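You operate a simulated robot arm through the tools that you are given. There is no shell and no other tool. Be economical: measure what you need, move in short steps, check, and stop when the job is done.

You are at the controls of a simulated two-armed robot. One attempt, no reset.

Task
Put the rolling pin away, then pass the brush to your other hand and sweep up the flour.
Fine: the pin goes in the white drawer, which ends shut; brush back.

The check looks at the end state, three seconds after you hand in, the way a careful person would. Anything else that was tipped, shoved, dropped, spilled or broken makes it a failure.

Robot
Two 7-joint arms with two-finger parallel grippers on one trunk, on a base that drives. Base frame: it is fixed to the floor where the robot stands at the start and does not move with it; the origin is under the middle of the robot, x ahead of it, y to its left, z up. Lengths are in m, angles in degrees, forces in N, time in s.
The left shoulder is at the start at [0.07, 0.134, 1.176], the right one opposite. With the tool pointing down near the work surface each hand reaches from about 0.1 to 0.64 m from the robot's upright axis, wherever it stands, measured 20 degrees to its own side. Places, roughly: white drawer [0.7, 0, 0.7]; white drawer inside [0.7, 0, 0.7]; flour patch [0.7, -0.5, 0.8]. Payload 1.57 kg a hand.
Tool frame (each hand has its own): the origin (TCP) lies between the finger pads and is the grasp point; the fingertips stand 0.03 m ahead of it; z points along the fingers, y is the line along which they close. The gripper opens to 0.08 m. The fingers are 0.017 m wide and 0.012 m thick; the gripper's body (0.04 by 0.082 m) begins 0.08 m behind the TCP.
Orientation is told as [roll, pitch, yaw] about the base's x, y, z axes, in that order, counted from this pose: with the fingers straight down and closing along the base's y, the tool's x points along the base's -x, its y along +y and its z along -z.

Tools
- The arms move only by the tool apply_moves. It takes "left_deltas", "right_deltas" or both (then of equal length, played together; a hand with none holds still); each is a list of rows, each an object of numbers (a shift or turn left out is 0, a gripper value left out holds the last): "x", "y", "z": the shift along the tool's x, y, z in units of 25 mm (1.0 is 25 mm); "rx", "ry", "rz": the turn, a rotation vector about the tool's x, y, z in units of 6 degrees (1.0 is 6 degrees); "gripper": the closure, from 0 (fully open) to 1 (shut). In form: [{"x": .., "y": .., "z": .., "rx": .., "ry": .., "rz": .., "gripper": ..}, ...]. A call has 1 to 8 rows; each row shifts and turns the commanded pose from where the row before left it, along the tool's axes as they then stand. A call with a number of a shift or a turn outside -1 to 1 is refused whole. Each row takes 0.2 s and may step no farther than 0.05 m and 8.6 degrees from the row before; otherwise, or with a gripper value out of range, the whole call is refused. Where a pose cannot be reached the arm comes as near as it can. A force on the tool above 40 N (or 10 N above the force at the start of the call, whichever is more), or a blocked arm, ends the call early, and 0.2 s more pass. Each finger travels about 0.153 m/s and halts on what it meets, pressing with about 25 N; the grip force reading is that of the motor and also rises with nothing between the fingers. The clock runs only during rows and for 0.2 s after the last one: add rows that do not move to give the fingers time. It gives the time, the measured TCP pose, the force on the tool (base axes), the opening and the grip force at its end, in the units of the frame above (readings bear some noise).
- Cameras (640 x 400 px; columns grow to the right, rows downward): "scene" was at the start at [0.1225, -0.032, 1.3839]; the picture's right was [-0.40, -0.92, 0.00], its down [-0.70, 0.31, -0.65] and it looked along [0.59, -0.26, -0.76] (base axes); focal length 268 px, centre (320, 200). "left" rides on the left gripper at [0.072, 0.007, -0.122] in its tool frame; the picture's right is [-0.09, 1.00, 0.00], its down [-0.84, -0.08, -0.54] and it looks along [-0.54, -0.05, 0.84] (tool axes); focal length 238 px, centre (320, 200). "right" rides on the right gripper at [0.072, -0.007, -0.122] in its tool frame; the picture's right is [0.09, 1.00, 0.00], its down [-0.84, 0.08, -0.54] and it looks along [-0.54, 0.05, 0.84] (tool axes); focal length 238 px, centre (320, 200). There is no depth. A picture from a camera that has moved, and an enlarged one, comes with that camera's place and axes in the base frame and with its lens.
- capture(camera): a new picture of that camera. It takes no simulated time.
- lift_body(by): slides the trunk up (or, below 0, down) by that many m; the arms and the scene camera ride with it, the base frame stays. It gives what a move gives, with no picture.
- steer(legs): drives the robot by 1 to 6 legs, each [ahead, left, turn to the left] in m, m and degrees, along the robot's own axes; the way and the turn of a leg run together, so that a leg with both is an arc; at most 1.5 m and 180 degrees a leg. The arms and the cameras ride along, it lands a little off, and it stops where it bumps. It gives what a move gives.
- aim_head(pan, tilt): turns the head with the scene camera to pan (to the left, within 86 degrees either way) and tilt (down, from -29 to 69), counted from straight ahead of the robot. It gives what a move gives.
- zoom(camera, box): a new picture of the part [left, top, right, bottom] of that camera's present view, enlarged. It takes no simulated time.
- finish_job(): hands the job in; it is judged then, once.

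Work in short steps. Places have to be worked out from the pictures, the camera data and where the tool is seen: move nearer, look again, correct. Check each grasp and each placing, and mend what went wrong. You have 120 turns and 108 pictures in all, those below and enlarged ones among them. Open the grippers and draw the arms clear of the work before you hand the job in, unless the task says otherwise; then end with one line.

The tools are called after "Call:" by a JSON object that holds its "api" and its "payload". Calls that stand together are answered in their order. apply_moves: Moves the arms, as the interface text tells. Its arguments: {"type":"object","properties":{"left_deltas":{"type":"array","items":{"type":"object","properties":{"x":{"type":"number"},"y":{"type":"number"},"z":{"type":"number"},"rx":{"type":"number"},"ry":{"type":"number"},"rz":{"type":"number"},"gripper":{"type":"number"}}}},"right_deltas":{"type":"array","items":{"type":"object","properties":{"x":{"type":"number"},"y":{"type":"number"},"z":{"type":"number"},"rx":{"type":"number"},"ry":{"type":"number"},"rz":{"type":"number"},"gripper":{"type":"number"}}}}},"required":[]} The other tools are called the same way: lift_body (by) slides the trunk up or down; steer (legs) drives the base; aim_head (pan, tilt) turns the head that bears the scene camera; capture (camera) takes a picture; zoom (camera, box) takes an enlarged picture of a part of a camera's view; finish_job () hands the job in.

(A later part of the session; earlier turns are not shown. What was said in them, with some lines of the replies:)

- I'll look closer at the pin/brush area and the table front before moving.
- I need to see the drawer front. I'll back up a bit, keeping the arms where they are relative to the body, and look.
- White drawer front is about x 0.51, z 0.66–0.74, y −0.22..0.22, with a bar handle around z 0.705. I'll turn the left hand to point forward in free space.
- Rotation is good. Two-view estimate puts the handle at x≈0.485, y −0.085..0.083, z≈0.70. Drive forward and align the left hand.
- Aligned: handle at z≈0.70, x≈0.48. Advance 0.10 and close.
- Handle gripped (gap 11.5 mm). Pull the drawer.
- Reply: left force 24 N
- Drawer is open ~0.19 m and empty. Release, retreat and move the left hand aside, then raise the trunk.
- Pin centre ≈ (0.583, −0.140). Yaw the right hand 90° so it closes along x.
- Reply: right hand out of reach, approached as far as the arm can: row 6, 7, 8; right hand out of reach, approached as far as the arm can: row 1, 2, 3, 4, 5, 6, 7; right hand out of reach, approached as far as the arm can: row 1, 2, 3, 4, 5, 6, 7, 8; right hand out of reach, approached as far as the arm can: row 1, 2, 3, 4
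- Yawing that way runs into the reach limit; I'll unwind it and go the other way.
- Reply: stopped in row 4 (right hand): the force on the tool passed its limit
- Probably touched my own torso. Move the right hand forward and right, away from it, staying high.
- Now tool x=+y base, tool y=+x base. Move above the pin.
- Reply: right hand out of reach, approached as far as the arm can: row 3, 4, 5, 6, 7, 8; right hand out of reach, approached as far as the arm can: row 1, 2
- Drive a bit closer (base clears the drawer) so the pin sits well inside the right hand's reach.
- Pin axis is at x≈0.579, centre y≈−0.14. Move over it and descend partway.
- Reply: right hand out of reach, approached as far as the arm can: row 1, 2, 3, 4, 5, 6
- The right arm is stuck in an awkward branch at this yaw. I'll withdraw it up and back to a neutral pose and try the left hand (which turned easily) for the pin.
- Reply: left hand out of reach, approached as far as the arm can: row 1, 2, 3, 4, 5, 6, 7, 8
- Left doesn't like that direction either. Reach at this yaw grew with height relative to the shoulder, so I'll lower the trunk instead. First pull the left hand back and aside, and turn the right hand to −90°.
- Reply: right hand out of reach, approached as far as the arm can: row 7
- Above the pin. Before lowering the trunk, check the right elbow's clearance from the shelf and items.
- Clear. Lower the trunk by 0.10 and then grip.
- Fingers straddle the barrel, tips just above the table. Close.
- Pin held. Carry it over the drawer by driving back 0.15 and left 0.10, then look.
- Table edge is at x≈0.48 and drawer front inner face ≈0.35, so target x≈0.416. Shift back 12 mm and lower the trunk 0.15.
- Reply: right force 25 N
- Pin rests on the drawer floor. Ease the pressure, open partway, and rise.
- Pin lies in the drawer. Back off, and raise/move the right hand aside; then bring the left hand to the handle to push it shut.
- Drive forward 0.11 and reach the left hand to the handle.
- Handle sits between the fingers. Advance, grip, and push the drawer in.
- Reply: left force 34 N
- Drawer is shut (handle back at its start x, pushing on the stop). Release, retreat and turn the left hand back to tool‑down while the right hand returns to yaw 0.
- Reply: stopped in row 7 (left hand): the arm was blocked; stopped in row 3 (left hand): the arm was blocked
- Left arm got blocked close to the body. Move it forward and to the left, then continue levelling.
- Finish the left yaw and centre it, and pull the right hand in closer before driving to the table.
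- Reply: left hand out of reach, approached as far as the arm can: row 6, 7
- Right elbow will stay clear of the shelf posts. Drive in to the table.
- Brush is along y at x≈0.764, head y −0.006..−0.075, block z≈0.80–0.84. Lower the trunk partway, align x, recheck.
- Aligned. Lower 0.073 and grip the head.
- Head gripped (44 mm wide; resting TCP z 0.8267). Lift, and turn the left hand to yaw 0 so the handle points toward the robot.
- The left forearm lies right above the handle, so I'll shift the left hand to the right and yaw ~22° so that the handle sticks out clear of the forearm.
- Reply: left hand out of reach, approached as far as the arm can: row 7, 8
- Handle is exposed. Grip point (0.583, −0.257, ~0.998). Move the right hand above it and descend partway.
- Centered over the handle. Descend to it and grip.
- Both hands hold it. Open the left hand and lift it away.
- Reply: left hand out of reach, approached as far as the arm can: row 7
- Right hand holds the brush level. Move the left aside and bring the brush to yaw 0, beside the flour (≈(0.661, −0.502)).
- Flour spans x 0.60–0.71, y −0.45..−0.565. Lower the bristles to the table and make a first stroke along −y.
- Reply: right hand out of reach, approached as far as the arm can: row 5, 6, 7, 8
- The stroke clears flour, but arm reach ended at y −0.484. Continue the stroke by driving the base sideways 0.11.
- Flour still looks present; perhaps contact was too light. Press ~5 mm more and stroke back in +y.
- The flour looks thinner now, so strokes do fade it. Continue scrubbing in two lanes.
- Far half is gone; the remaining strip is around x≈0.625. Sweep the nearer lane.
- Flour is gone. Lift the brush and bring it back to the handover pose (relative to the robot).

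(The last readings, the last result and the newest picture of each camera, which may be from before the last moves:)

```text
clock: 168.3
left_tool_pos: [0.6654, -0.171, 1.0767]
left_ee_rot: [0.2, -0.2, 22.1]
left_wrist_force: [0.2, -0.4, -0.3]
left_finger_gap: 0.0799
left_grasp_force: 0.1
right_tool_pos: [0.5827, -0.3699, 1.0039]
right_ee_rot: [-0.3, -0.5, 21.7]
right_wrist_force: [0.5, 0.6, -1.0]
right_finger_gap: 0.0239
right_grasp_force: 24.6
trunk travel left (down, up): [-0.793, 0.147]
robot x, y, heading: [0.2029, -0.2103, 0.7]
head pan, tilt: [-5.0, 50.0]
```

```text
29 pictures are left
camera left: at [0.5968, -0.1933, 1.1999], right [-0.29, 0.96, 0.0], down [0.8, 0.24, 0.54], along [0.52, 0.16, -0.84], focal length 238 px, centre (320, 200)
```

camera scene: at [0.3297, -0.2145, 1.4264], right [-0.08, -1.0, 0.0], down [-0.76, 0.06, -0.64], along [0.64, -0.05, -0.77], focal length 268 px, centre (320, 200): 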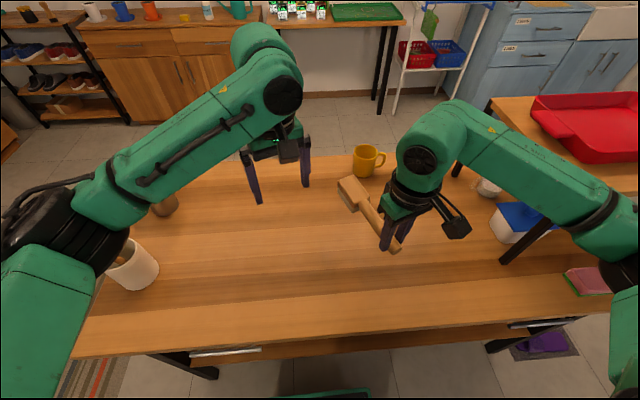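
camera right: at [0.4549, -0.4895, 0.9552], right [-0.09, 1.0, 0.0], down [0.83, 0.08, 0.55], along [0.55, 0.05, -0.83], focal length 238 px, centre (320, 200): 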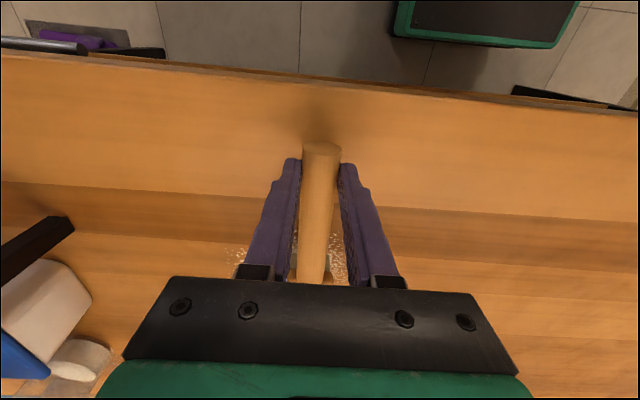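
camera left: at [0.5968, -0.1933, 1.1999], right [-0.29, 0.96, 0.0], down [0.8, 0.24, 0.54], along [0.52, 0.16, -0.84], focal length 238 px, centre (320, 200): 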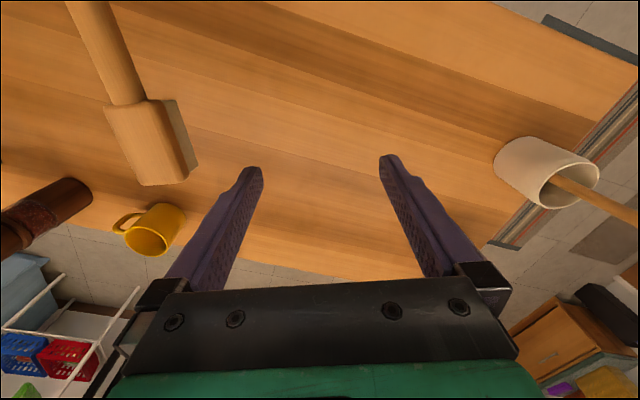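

Table is clean. Bring the left hand over the brush head for the pass back.

Call:
{"api": "apply_moves", "payload": {"left_deltas": [{"y": -1}, {"y": -1}, {"y": -1}, {"y": -1}, {"y": -1}, {"y": -1}, {"y": -0.15, "x": 0.1}, {}]}}

Call:
{"api": "capture", "payload": {"camera": "left"}}

Call:
{"api": "capture", "payload": {"camera": "scene"}}

```text
clock: 170.1
left_tool_pos: [0.7207, -0.3135, 1.0763]
left_ee_rot: [0.0, -0.1, 22.1]
left_wrist_force: [0.0, 0.7, 0.1]
left_finger_gap: 0.0801
left_grasp_force: 0.1
right_tool_pos: [0.5819, -0.3698, 1.0038]
right_ee_rot: [-0.3, -0.4, 21.7]
right_wrist_force: [0.4, -0.7, -0.7]
right_finger_gap: 0.024
right_grasp_force: 25.0
trunk travel left (down, up): [-0.793, 0.147]
robot x, y, heading: [0.2017, -0.2038, 0.5]
head pan, tilt: [-5.0, 50.0]
```

```text
28 pictures are left
camera left: at [0.6516, -0.3357, 1.1986], right [-0.29, 0.96, 0.0], down [0.8, 0.24, 0.54], along [0.52, 0.16, -0.84], focal length 238 px, centre (320, 200)
```

left: 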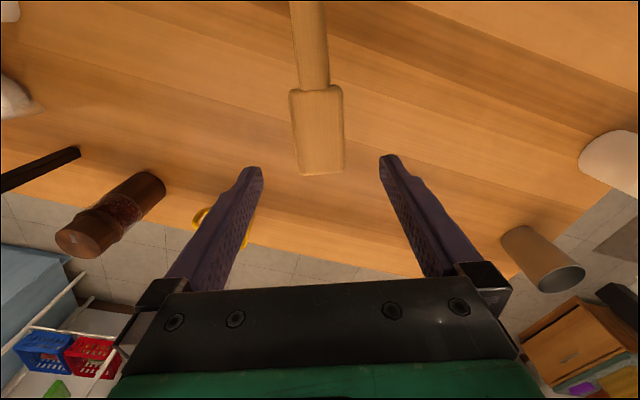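

```text
27 pictures are left
camera scene: at [0.3303, -0.214, 1.4264], right [-0.08, -1.0, 0.0], down [-0.76, 0.06, -0.64], along [0.64, -0.05, -0.77], focal length 268 px, centre (320, 200)
```

scene: 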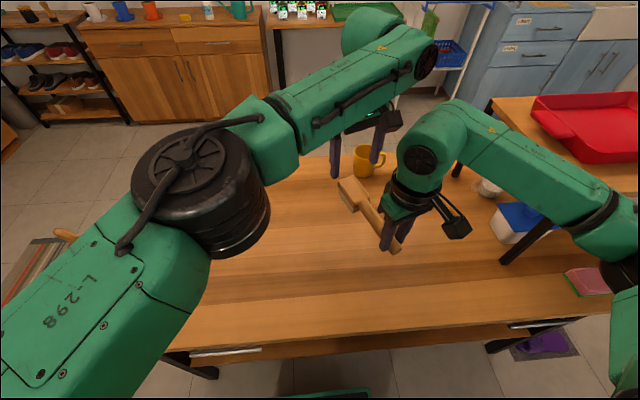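

Well aligned (same as when it let go). Descend and grip the head.

Call:
{"api": "apply_moves", "payload": {"left_deltas": [{"z": 1}, {"z": 1}, {"z": 1}, {"z": 0.1}, {}]}}

Call:
{"api": "capture", "payload": {"camera": "left"}}

Call:
{"api": "apply_moves", "payload": {"left_deltas": [{"gripper": 0.3}, {"gripper": 0.7}, {"gripper": 1}, {"gripper": 1}]}}

Call:
{"api": "capture", "payload": {"camera": "left"}}

```text
clock: 171.3
left_tool_pos: [0.7207, -0.3145, 0.9977]
left_ee_rot: [0.1, -0.1, 22.2]
left_wrist_force: [1.2, 0.0, -0.6]
left_finger_gap: 0.08
left_grasp_force: 0.0
right_tool_pos: [0.5817, -0.3708, 1.0044]
right_ee_rot: [-0.2, -0.5, 21.7]
right_wrist_force: [-0.6, 0.1, -0.9]
right_finger_gap: 0.0241
right_grasp_force: 24.5
trunk travel left (down, up): [-0.793, 0.147]
robot x, y, heading: [0.1996, -0.2075, 0.3]
head pan, tilt: [-5.0, 50.0]
```

```text
26 pictures are left
camera left: at [0.6527, -0.3362, 1.1207], right [-0.29, 0.96, 0.0], down [0.8, 0.24, 0.54], along [0.52, 0.16, -0.84], focal length 238 px, centre (320, 200)
```

left: 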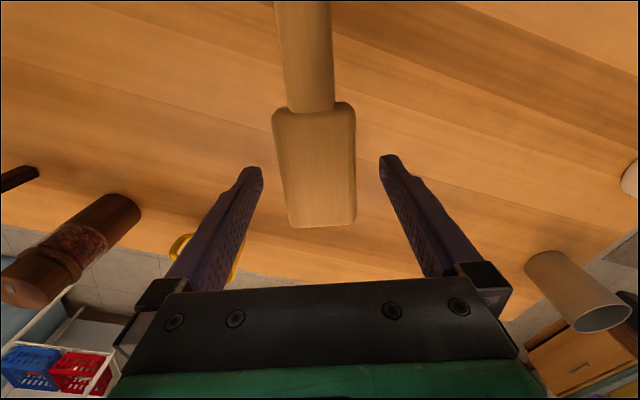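

```text
clock: 172.3
left_tool_pos: [0.7216, -0.3146, 0.9979]
left_ee_rot: [0.2, 0.0, 22.0]
left_wrist_force: [-0.2, -0.3, -0.3]
left_finger_gap: 0.0444
left_grasp_force: 25.0
right_tool_pos: [0.5821, -0.3702, 1.0048]
right_ee_rot: [-0.2, -0.5, 21.7]
right_wrist_force: [-0.1, 0.9, -0.5]
right_finger_gap: 0.024
right_grasp_force: 25.4
trunk travel left (down, up): [-0.793, 0.147]
robot x, y, heading: [0.2002, -0.2098, 0.5]
head pan, tilt: [-5.0, 50.0]
```

```text
25 pictures are left
camera left: at [0.6527, -0.3363, 1.121], right [-0.29, 0.96, 0.0], down [0.8, 0.24, 0.54], along [0.52, 0.16, -0.84], focal length 238 px, centre (320, 200)
```

left: 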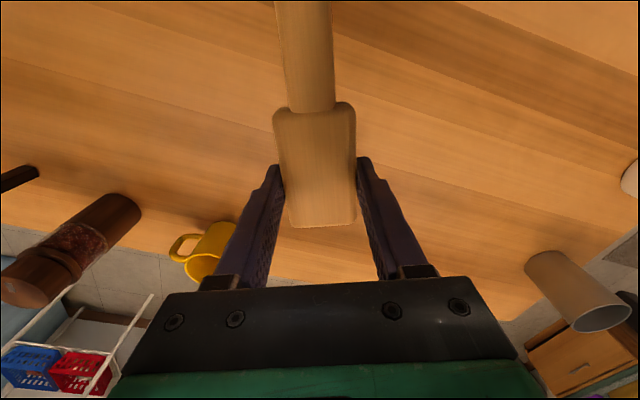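

Release the right hand and draw it up and away.

Call:
{"api": "apply_moves", "payload": {"right_deltas": [{"gripper": 0.5}, {"gripper": 0.2}, {"gripper": 0.2}, {"z": -1}, {"z": -1}, {"z": -1}, {"z": -1}, {"z": -1}]}}

Call:
{"api": "apply_moves", "payload": {"right_deltas": [{"x": 0.8, "y": -1, "rz": 0.9}, {"x": 0.8, "y": -1, "rz": 0.9}, {"x": 0.8, "y": -1, "rz": 0.9}, {"x": 0.8, "y": -0.5, "rz": 0.9}, {}]}}

Call:
{"api": "capture", "payload": {"camera": "scene"}}

```text
clock: 174.1
left_tool_pos: [0.7204, -0.3145, 1.0]
left_ee_rot: [0.2, 0.0, 22.1]
left_wrist_force: [-0.5, -0.1, 0.7]
left_finger_gap: 0.0443
left_grasp_force: 25.4
right_tool_pos: [0.5808, -0.3695, 1.1305]
right_ee_rot: [-0.2, -0.4, 21.6]
right_wrist_force: [0.0, 0.6, 0.9]
right_finger_gap: 0.064
right_grasp_force: 0.1
trunk travel left (down, up): [-0.793, 0.147]
robot x, y, heading: [0.2012, -0.2068, 0.5]
head pan, tilt: [-5.0, 50.0]
```

```text
clock: 175.3
left_tool_pos: [0.7205, -0.3153, 0.9987]
left_ee_rot: [0.2, -0.1, 22.1]
left_wrist_force: [-0.7, 0.9, -0.2]
left_finger_gap: 0.0443
left_grasp_force: 24.9
right_tool_pos: [0.5262, -0.4729, 1.1314]
right_ee_rot: [-0.1, -0.6, 0.1]
right_wrist_force: [-0.6, -0.6, 0.6]
right_finger_gap: 0.0641
right_grasp_force: 0.1
trunk travel left (down, up): [-0.793, 0.147]
robot x, y, heading: [0.1991, -0.2062, 0.4]
head pan, tilt: [-5.0, 50.0]
```

```text
24 pictures are left
camera scene: at [0.3303, -0.214, 1.4264], right [-0.08, -1.0, 0.0], down [-0.76, 0.06, -0.64], along [0.64, -0.05, -0.77], focal length 268 px, centre (320, 200)
```

scene: 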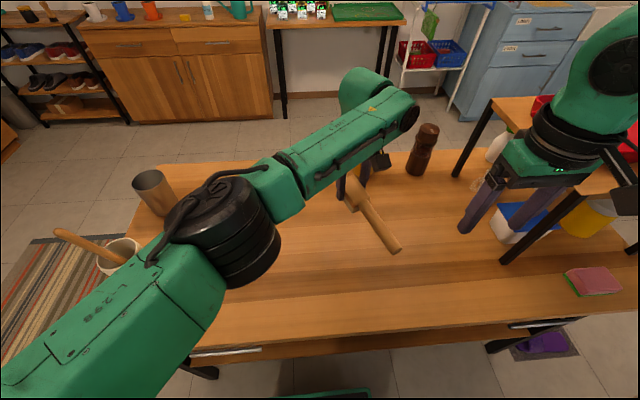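

Drive back left 0.11 and retrace the left hand's path to above the brush's home spot.

Call:
{"api": "steer", "payload": {"legs": [[0, 0.11, 0]]}}

Call:
{"api": "apply_moves", "payload": {"left_deltas": [{"rz": 1}, {"rz": 1}, {"rz": 1}, {"rz": 0.6}, {"y": 1, "x": -0.4}, {"y": 1, "x": -0.4}, {"y": 1, "x": -0.4}, {"y": 1, "x": -0.4}]}}

Call:
{"api": "apply_moves", "payload": {"left_deltas": [{"y": 1}, {"y": 1}, {"y": 1}, {"rz": -1}, {"rz": -1}, {"rz": -1}, {"rz": -1}, {"rz": -1}]}}

Call:
{"api": "apply_moves", "payload": {"left_deltas": [{"rz": -1}, {"rz": -1}, {"rz": -1}, {"rz": -1}, {"rz": -1}, {"rz": -1}, {"rz": -1}, {"rz": -1}]}}

Call:
{"api": "apply_moves", "payload": {"left_deltas": [{"rz": -1}, {"rz": -1}, {}]}}

Call:
{"api": "capture", "payload": {"camera": "scene"}}

Call:
{"api": "capture", "payload": {"camera": "left"}}

```text
clock: 176.4
left_tool_pos: [0.7201, -0.2071, 0.9993]
left_ee_rot: [0.4, -0.2, 22.2]
left_wrist_force: [1.6, -0.1, -0.9]
left_finger_gap: 0.0443
left_grasp_force: 24.9
right_tool_pos: [0.5262, -0.3662, 1.129]
right_ee_rot: [0.1, -0.6, 0.2]
right_wrist_force: [-0.2, -0.3, 0.3]
right_finger_gap: 0.0639
right_grasp_force: 0.0
trunk travel left (down, up): [-0.793, 0.147]
robot x, y, heading: [0.2028, -0.1019, 0.5]
head pan, tilt: [-5.0, 50.0]
```

```text
clock: 178.2
left_tool_pos: [0.7597, -0.1047, 0.9999]
left_ee_rot: [0.2, 0.1, 0.4]
left_wrist_force: [0.3, 0.1, -0.9]
left_finger_gap: 0.0445
left_grasp_force: 25.0
right_tool_pos: [0.5267, -0.3621, 1.1316]
right_ee_rot: [-0.1, -0.5, 0.3]
right_wrist_force: [0.1, -0.5, -0.7]
right_finger_gap: 0.0642
right_grasp_force: 0.1
trunk travel left (down, up): [-0.793, 0.147]
robot x, y, heading: [0.2006, -0.0978, 0.2]
head pan, tilt: [-5.0, 50.0]
```

```text
clock: 180.1
left_tool_pos: [0.7575, -0.0305, 0.9982]
left_ee_rot: [0.2, -0.1, 30.7]
left_wrist_force: [0.2, -0.3, -0.7]
left_finger_gap: 0.0442
left_grasp_force: 25.2
right_tool_pos: [0.5268, -0.3639, 1.131]
right_ee_rot: [0.0, -0.7, 0.2]
right_wrist_force: [0.8, 0.9, 0.3]
right_finger_gap: 0.0638
right_grasp_force: 0.1
trunk travel left (down, up): [-0.793, 0.147]
robot x, y, heading: [0.2022, -0.0989, 0.6]
head pan, tilt: [-5.0, 50.0]
```

```text
clock: 181.8
left_tool_pos: [0.7571, -0.0309, 0.9995]
left_ee_rot: [0.1, -0.2, 78.7]
left_wrist_force: [-0.6, -0.1, 0.7]
left_finger_gap: 0.0443
left_grasp_force: 24.9
right_tool_pos: [0.5257, -0.3632, 1.13]
right_ee_rot: [0.0, -0.6, 0.2]
right_wrist_force: [-0.1, -0.7, -0.1]
right_finger_gap: 0.064
right_grasp_force: 0.0
trunk travel left (down, up): [-0.793, 0.147]
robot x, y, heading: [0.2016, -0.1002, 0.4]
head pan, tilt: [-5.0, 50.0]
```

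```text
clock: 182.7
left_tool_pos: [0.7581, -0.0301, 0.9996]
left_ee_rot: [0.0, -0.3, 90.5]
left_wrist_force: [0.1, -0.4, -0.1]
left_finger_gap: 0.0446
left_grasp_force: 25.2
right_tool_pos: [0.5264, -0.3636, 1.1315]
right_ee_rot: [0.0, -0.6, 0.2]
right_wrist_force: [-0.5, 0.2, 0.5]
right_finger_gap: 0.064
right_grasp_force: 0.1
trunk travel left (down, up): [-0.793, 0.147]
robot x, y, heading: [0.2015, -0.1052, 0.2]
head pan, tilt: [-5.0, 50.0]
```

```text
23 pictures are left
camera scene: at [0.3289, -0.1057, 1.4264], right [-0.08, -1.0, 0.0], down [-0.76, 0.06, -0.64], along [0.64, -0.05, -0.77], focal length 268 px, centre (320, 200)
```

scene: 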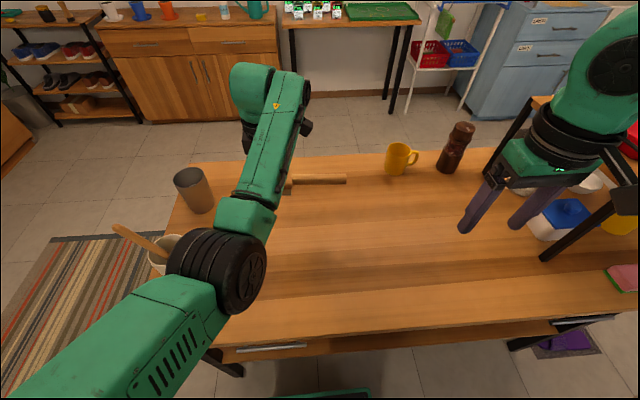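

```text
22 pictures are left
camera left: at [0.7532, -0.1033, 1.121], right [-1.0, 0.08, 0.0], down [0.07, 0.84, 0.54], along [0.04, 0.54, -0.84], focal length 238 px, centre (320, 200)
```

left: 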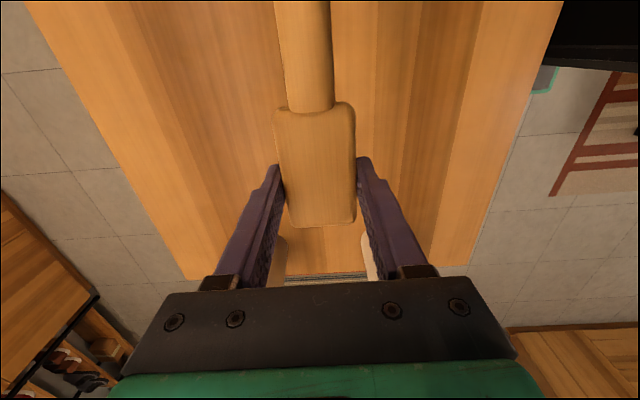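

Nudge x +6 mm and lower the trunk 0.165.

Call:
{"api": "apply_moves", "payload": {"left_deltas": [{"y": -0.26}, {}]}}

Call:
{"api": "lift_body", "payload": {"by": -0.165}}

Call:
{"api": "apply_moves", "payload": {"left_deltas": [{"z": 0.15}, {"z": 0.1}, {}]}}

Call:
{"api": "capture", "payload": {"camera": "left"}}

Call:
{"api": "zoom", "payload": {"camera": "scene", "box": [200, 120, 380, 240]}}

```text
clock: 183.2
left_tool_pos: [0.7646, -0.0304, 0.9991]
left_ee_rot: [0.0, -0.1, 90.6]
left_wrist_force: [0.4, -0.1, 0.2]
left_finger_gap: 0.0443
left_grasp_force: 24.9
right_tool_pos: [0.5246, -0.3637, 1.1308]
right_ee_rot: [0.0, -0.6, 0.1]
right_wrist_force: [0.0, 0.4, 0.1]
right_finger_gap: 0.0639
right_grasp_force: 0.1
trunk travel left (down, up): [-0.793, 0.147]
robot x, y, heading: [0.2024, -0.1, 0.7]
head pan, tilt: [-5.0, 50.0]
```

```text
clock: 185.1
left_tool_pos: [0.7633, -0.0313, 0.8342]
left_ee_rot: [0.0, -0.2, 90.6]
left_wrist_force: [0.0, 0.2, -0.2]
left_finger_gap: 0.0443
left_grasp_force: 25.2
right_tool_pos: [0.526, -0.3636, 0.9668]
right_ee_rot: [0.0, -0.6, 0.2]
right_wrist_force: [0.0, -0.1, 0.0]
right_finger_gap: 0.0638
right_grasp_force: 0.0
trunk travel left (down, up): [-0.628, 0.312]
robot x, y, heading: [0.2018, -0.0997, 0.7]
head pan, tilt: [-5.0, 50.0]
```

```text
clock: 185.9
left_tool_pos: [0.764, -0.029, 0.8278]
left_ee_rot: [0.1, -0.2, 90.6]
left_wrist_force: [0.0, -0.2, 0.4]
left_finger_gap: 0.0445
left_grasp_force: 24.8
right_tool_pos: [0.5264, -0.3642, 0.9651]
right_ee_rot: [0.1, -0.6, 0.1]
right_wrist_force: [0.1, -0.6, -0.4]
right_finger_gap: 0.0641
right_grasp_force: 0.0
trunk travel left (down, up): [-0.628, 0.312]
robot x, y, heading: [0.1995, -0.0996, 0.7]
head pan, tilt: [-5.0, 50.0]
```

```text
21 pictures are left
camera left: at [0.7591, -0.1028, 0.9501], right [-1.0, 0.08, 0.0], down [0.07, 0.84, 0.55], along [0.04, 0.54, -0.84], focal length 238 px, centre (320, 200)
```

left: 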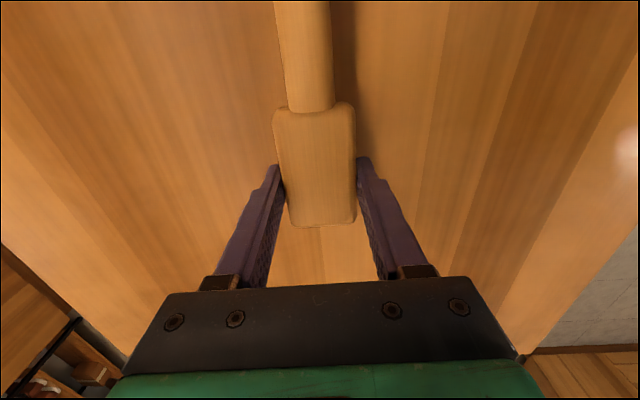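

```text
3.33 times, centred on (290, 180) of scene
camera zoom: at [0.3289, -0.1058, 1.2614], right [-0.08, -1.0, 0.0], down [-0.76, 0.06, -0.64], along [0.64, -0.05, -0.77], focal length 894 px, centre (420, 267)
```

zoom: 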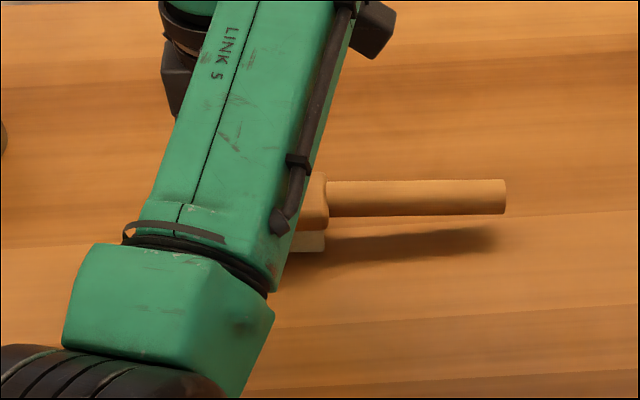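

No contact force yet; creep down in 2–3 mm steps.

Call:
{"api": "apply_moves", "payload": {"left_deltas": [{"z": 0.08}, {}]}}

Call:
{"api": "apply_moves", "payload": {"left_deltas": [{"z": 0.08}, {}]}}

```text
clock: 186.5
left_tool_pos: [0.7633, -0.0307, 0.8257]
left_ee_rot: [0.0, -0.1, 90.7]
left_wrist_force: [0.2, -0.3, 0.2]
left_finger_gap: 0.0442
left_grasp_force: 25.1
right_tool_pos: [0.5267, -0.3647, 0.9661]
right_ee_rot: [-0.1, -0.7, 0.2]
right_wrist_force: [0.1, -0.6, -1.0]
right_finger_gap: 0.0641
right_grasp_force: 0.1
trunk travel left (down, up): [-0.628, 0.312]
robot x, y, heading: [0.1981, -0.1019, 0.2]
head pan, tilt: [-5.0, 50.0]
```

```text
clock: 187.1
left_tool_pos: [0.7633, -0.0299, 0.8253]
left_ee_rot: [0.0, -0.2, 90.7]
left_wrist_force: [0.8, 0.3, -0.5]
left_finger_gap: 0.0439
left_grasp_force: 25.2
right_tool_pos: [0.5263, -0.3641, 0.9646]
right_ee_rot: [0.0, -0.6, 0.2]
right_wrist_force: [0.5, 0.0, 0.8]
right_finger_gap: 0.064
right_grasp_force: 0.1
trunk travel left (down, up): [-0.628, 0.312]
robot x, y, heading: [0.1997, -0.0963, 0.3]
head pan, tilt: [-5.0, 50.0]
```

Call:
{"api": "apply_moves", "payload": {"left_deltas": [{"z": 0.08}, {}]}}

Call:
{"api": "apply_moves", "payload": {"left_deltas": [{"z": 0.08}, {}]}}

Call:
{"api": "zoom", "payload": {"camera": "scene", "box": [260, 150, 360, 210]}}

```text
clock: 187.7
left_tool_pos: [0.7648, -0.0301, 0.8241]
left_ee_rot: [-0.2, -0.3, 90.6]
left_wrist_force: [1.8, -0.3, 8.0]
left_finger_gap: 0.0442
left_grasp_force: 25.2
right_tool_pos: [0.5261, -0.3642, 0.9668]
right_ee_rot: [0.0, -0.6, 0.3]
right_wrist_force: [-0.2, 0.5, 0.5]
right_finger_gap: 0.0637
right_grasp_force: 0.1
trunk travel left (down, up): [-0.628, 0.312]
robot x, y, heading: [0.1992, -0.1013, 0.5]
head pan, tilt: [-5.0, 50.0]
```

```text
clock: 188.3
left_tool_pos: [0.7625, -0.0294, 0.8219]
left_ee_rot: [-0.3, -0.2, 90.6]
left_wrist_force: [4.1, 3.2, 17.5]
left_finger_gap: 0.0446
left_grasp_force: 24.8
right_tool_pos: [0.5239, -0.3633, 0.9669]
right_ee_rot: [-0.1, -0.7, 0.1]
right_wrist_force: [0.1, 1.0, 0.5]
right_finger_gap: 0.0642
right_grasp_force: 0.1
trunk travel left (down, up): [-0.628, 0.312]
robot x, y, heading: [0.2002, -0.0967, 0.7]
head pan, tilt: [-5.0, 50.0]
```

```text
6.40 times, centred on (310, 180) of scene
camera zoom: at [0.3264, -0.1054, 1.2618], right [-0.08, -1.0, 0.0], down [-0.76, 0.06, -0.64], along [0.64, -0.05, -0.76], focal length 1717 px, centre (384, 328)
```

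zoom: 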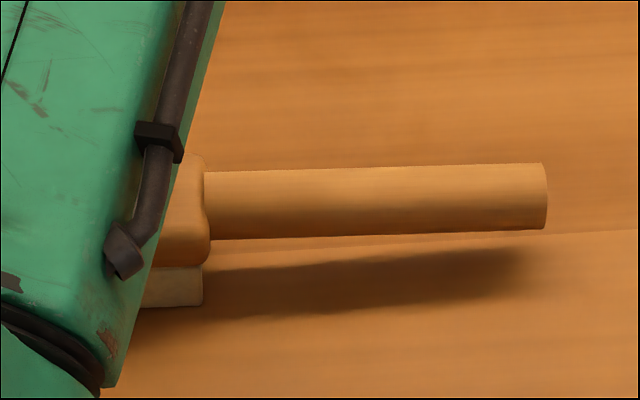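

Contact confirmed (17 N). Ease off, open slowly, and raise the trunk.

Call:
{"api": "apply_moves", "payload": {"left_deltas": [{"z": -0.08}, {"gripper": 0.4}, {"gripper": 0.25}, {"gripper": 0}, {"gripper": 0}, {}]}}

Call:
{"api": "capture", "payload": {"camera": "left"}}

Call:
{"api": "lift_body", "payload": {"by": 0.17}}

Call:
{"api": "steer", "payload": {"legs": [[-0.45, 0.05, 0]]}}

Call:
{"api": "capture", "payload": {"camera": "scene"}}

```text
clock: 189.7
left_tool_pos: [0.7648, -0.0298, 0.8221]
left_ee_rot: [0.0, -0.2, 90.6]
left_wrist_force: [0.2, 0.2, -0.7]
left_finger_gap: 0.08
left_grasp_force: 0.0
right_tool_pos: [0.5259, -0.3645, 0.9649]
right_ee_rot: [-0.1, -0.6, 0.3]
right_wrist_force: [0.0, 0.2, -0.7]
right_finger_gap: 0.064
right_grasp_force: 0.1
trunk travel left (down, up): [-0.628, 0.312]
robot x, y, heading: [0.2016, -0.0998, 0.8]
head pan, tilt: [-5.0, 50.0]
```

```text
18 pictures are left
camera left: at [0.7593, -0.1024, 0.9446], right [-1.0, 0.08, 0.0], down [0.07, 0.84, 0.55], along [0.04, 0.54, -0.84], focal length 238 px, centre (320, 200)
```

left: 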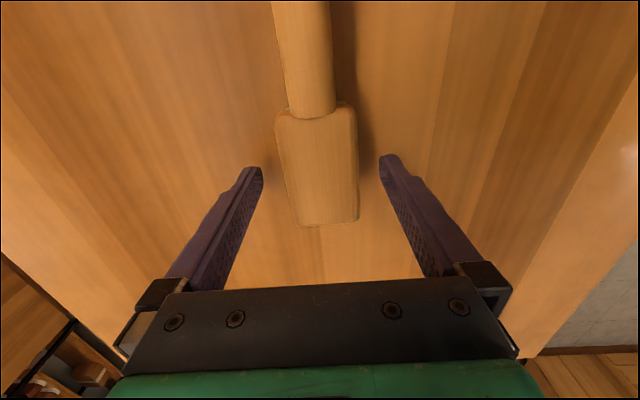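

```text
clock: 191.7
left_tool_pos: [0.7643, -0.0299, 0.9929]
left_ee_rot: [0.0, -0.2, 90.6]
left_wrist_force: [0.6, -0.9, 0.1]
left_finger_gap: 0.0799
left_grasp_force: 0.1
right_tool_pos: [0.5263, -0.3646, 1.1345]
right_ee_rot: [0.0, -0.6, 0.3]
right_wrist_force: [0.3, 0.1, -0.6]
right_finger_gap: 0.064
right_grasp_force: 0.1
trunk travel left (down, up): [-0.798, 0.142]
robot x, y, heading: [0.2027, -0.0973, 0.7]
head pan, tilt: [-5.0, 50.0]
```

```text
clock: 194.4
left_tool_pos: [0.3003, 0.0163, 0.9933]
left_ee_rot: [0.1, -0.2, 90.6]
left_wrist_force: [0.3, 0.0, 0.3]
left_finger_gap: 0.08
left_grasp_force: 0.0
right_tool_pos: [0.0629, -0.3188, 1.1346]
right_ee_rot: [0.1, -0.4, 0.2]
right_wrist_force: [-0.3, 1.0, 0.2]
right_finger_gap: 0.0637
right_grasp_force: 0.1
trunk travel left (down, up): [-0.798, 0.142]
robot x, y, heading: [-0.264, -0.0527, 0.5]
head pan, tilt: [-5.0, 50.0]
```

```text
17 pictures are left
camera scene: at [-0.1348, -0.0605, 1.4313], right [-0.08, -1.0, 0.0], down [-0.76, 0.06, -0.64], along [0.64, -0.05, -0.77], focal length 268 px, centre (320, 200)
```

scene: 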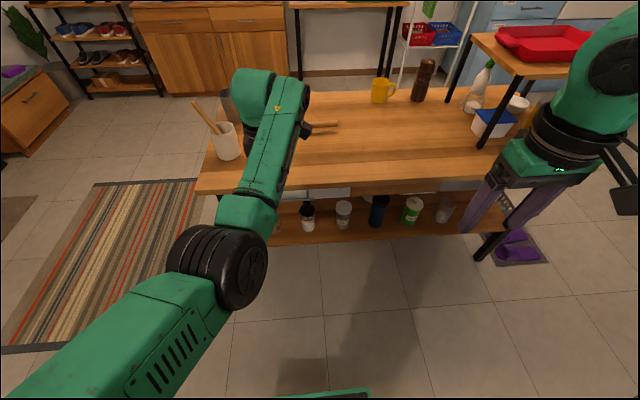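

Now check the drawer, flour spot and brush: back off a little more and lower the tilt, with the left hand moved aside.

Call:
{"api": "steer", "payload": {"legs": [[-0.15, -0.2, 0]]}}

Call:
{"api": "aim_head", "payload": {"pan": 10, "tilt": 35}}

Call:
{"api": "capture", "payload": {"camera": "scene"}}

Call:
{"api": "capture", "payload": {"camera": "left"}}

```text
clock: 196.3
left_tool_pos: [0.1512, -0.1854, 0.9921]
left_ee_rot: [0.1, -0.2, 90.5]
left_wrist_force: [-0.6, 0.1, -0.2]
left_finger_gap: 0.0801
left_grasp_force: 0.0
right_tool_pos: [-0.0874, -0.5203, 1.1349]
right_ee_rot: [-0.1, -0.5, 0.1]
right_wrist_force: [0.5, 0.9, -0.1]
right_finger_gap: 0.064
right_grasp_force: 0.0
trunk travel left (down, up): [-0.798, 0.142]
robot x, y, heading: [-0.4128, -0.2567, 0.5]
head pan, tilt: [-5.0, 50.0]
```

```text
clock: 197.0
left_tool_pos: [0.1512, -0.1872, 0.9921]
left_ee_rot: [0.0, -0.2, 90.5]
left_wrist_force: [-0.8, 0.0, 0.4]
left_finger_gap: 0.08
left_grasp_force: 0.1
right_tool_pos: [-0.0879, -0.5212, 1.1353]
right_ee_rot: [0.0, -0.7, 0.0]
right_wrist_force: [0.8, 0.3, 0.4]
right_finger_gap: 0.0642
right_grasp_force: 0.0
trunk travel left (down, up): [-0.798, 0.142]
robot x, y, heading: [-0.4119, -0.2546, 0.5]
head pan, tilt: [10.0, 35.0]
```

```text
16 pictures are left
camera scene: at [-0.2748, -0.2411, 1.4532], right [0.18, -0.98, 0.0], down [-0.56, -0.1, -0.82], along [0.81, 0.15, -0.57], focal length 268 px, centre (320, 200)
```

scene: 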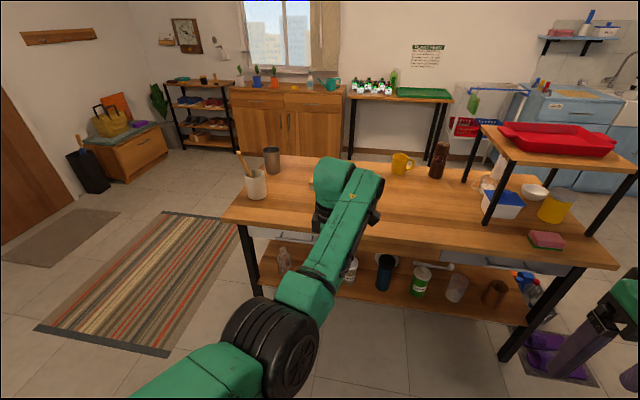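

```text
15 pictures are left
camera left: at [0.1462, -0.2598, 1.1147], right [-1.0, 0.08, 0.0], down [0.07, 0.84, 0.55], along [0.05, 0.54, -0.84], focal length 238 px, centre (320, 200)
```

left: 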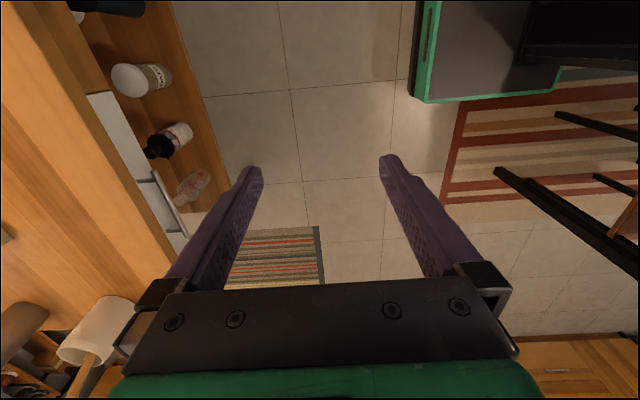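

Call:
{"api": "steer", "payload": {"legs": [[0, 0.45, 0]]}}

Call:
{"api": "aim_head", "payload": {"pan": -15, "tilt": 35}}

Call:
{"api": "lift_body", "payload": {"by": -0.3}}

Call:
{"api": "capture", "payload": {"camera": "scene"}}

```text
clock: 199.8
left_tool_pos: [0.1478, 0.2636, 0.9928]
left_ee_rot: [0.0, -0.3, 90.7]
left_wrist_force: [0.0, 0.6, 0.1]
left_finger_gap: 0.0798
left_grasp_force: 0.1
right_tool_pos: [-0.0901, -0.0719, 1.1358]
right_ee_rot: [0.1, -0.6, 0.4]
right_wrist_force: [-0.3, -1.0, -0.2]
right_finger_gap: 0.0639
right_grasp_force: 0.0
trunk travel left (down, up): [-0.798, 0.142]
robot x, y, heading: [-0.4174, 0.1959, 0.5]
head pan, tilt: [10.0, 35.0]
```

```text
clock: 200.6
left_tool_pos: [0.1465, 0.2647, 0.9928]
left_ee_rot: [0.0, -0.3, 90.7]
left_wrist_force: [-0.4, -0.1, -0.5]
left_finger_gap: 0.0798
left_grasp_force: 0.0
right_tool_pos: [-0.0897, -0.0704, 1.1353]
right_ee_rot: [0.0, -0.6, 0.3]
right_wrist_force: [0.8, 0.5, 0.4]
right_finger_gap: 0.0641
right_grasp_force: 0.1
trunk travel left (down, up): [-0.798, 0.142]
robot x, y, heading: [-0.4146, 0.1908, 0.9]
head pan, tilt: [-15.0, 35.0]
```

```text
clock: 203.6
left_tool_pos: [0.1481, 0.264, 0.6934]
left_ee_rot: [0.0, -0.1, 90.7]
left_wrist_force: [0.4, -0.4, 0.6]
left_finger_gap: 0.0797
left_grasp_force: 0.1
right_tool_pos: [-0.0901, -0.0705, 0.8365]
right_ee_rot: [0.0, -0.6, 0.3]
right_wrist_force: [-0.2, 0.3, 0.4]
right_finger_gap: 0.064
right_grasp_force: 0.1
trunk travel left (down, up): [-0.498, 0.442]
robot x, y, heading: [-0.4176, 0.1905, 1.0]
head pan, tilt: [-15.0, 35.0]
```

```text
14 pictures are left
camera scene: at [-0.2799, 0.1712, 1.1532], right [-0.25, -0.97, 0.0], down [-0.56, 0.14, -0.82], along [0.79, -0.2, -0.57], focal length 268 px, centre (320, 200)
```

scene: 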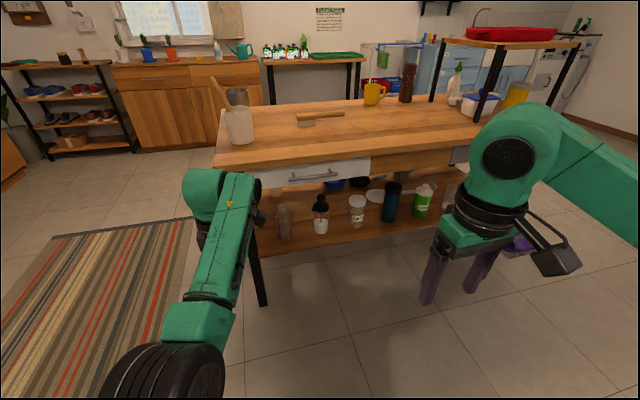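

Call:
{"api": "zoom", "payload": {"camera": "scene", "box": [240, 140, 400, 210]}}

Call:
{"api": "zoom", "payload": {"camera": "scene", "box": [260, 80, 520, 160]}}

```text
4.00 times, centred on (320, 175) of scene
camera zoom: at [-0.2799, 0.1712, 1.1532], right [-0.25, -0.97, 0.0], down [-0.56, 0.14, -0.82], along [0.79, -0.2, -0.57], focal length 1073 px, centre (320, 300)
```

zoom: 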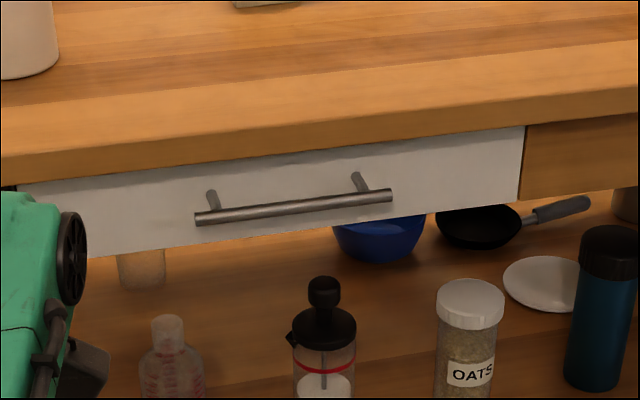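

```text
2.46 times, centred on (390, 120) of scene
camera zoom: at [-0.2799, 0.1712, 1.1532], right [-0.25, -0.97, 0.0], down [-0.56, 0.14, -0.82], along [0.79, -0.2, -0.57], focal length 660 px, centre (148, 397)
```

zoom: 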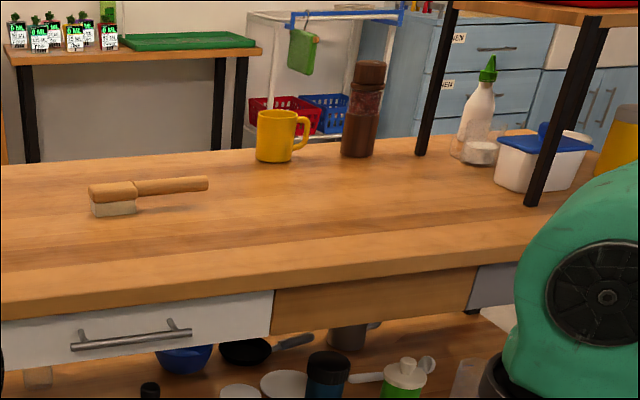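

The drawer is flush and shut, the flour is gone, and the brush is back in its place. I'll open the grippers fully, then hand in.

Call:
{"api": "apply_moves", "payload": {"right_deltas": [{"gripper": 0}, {}]}}

Call:
{"api": "finish_job", "payload": {}}

```text
clock: 204.2
left_tool_pos: [0.1469, 0.2652, 0.6932]
left_ee_rot: [0.0, -0.2, 90.7]
left_wrist_force: [-0.4, -0.3, -0.2]
left_finger_gap: 0.0799
left_grasp_force: 0.1
right_tool_pos: [-0.091, -0.071, 0.8358]
right_ee_rot: [0.1, -0.6, 0.4]
right_wrist_force: [-0.7, 0.1, 0.1]
right_finger_gap: 0.0799
right_grasp_force: 0.2
trunk travel left (down, up): [-0.498, 0.442]
robot x, y, heading: [-0.419, 0.1922, 0.7]
head pan, tilt: [-15.0, 35.0]
```

```text
The job is handed in.
```

The rolling pin is in the shut white drawer. I passed the brush from the left hand to the right and swept the flour until none was visible. Then I passed the brush back to the left hand and returned it to its place.
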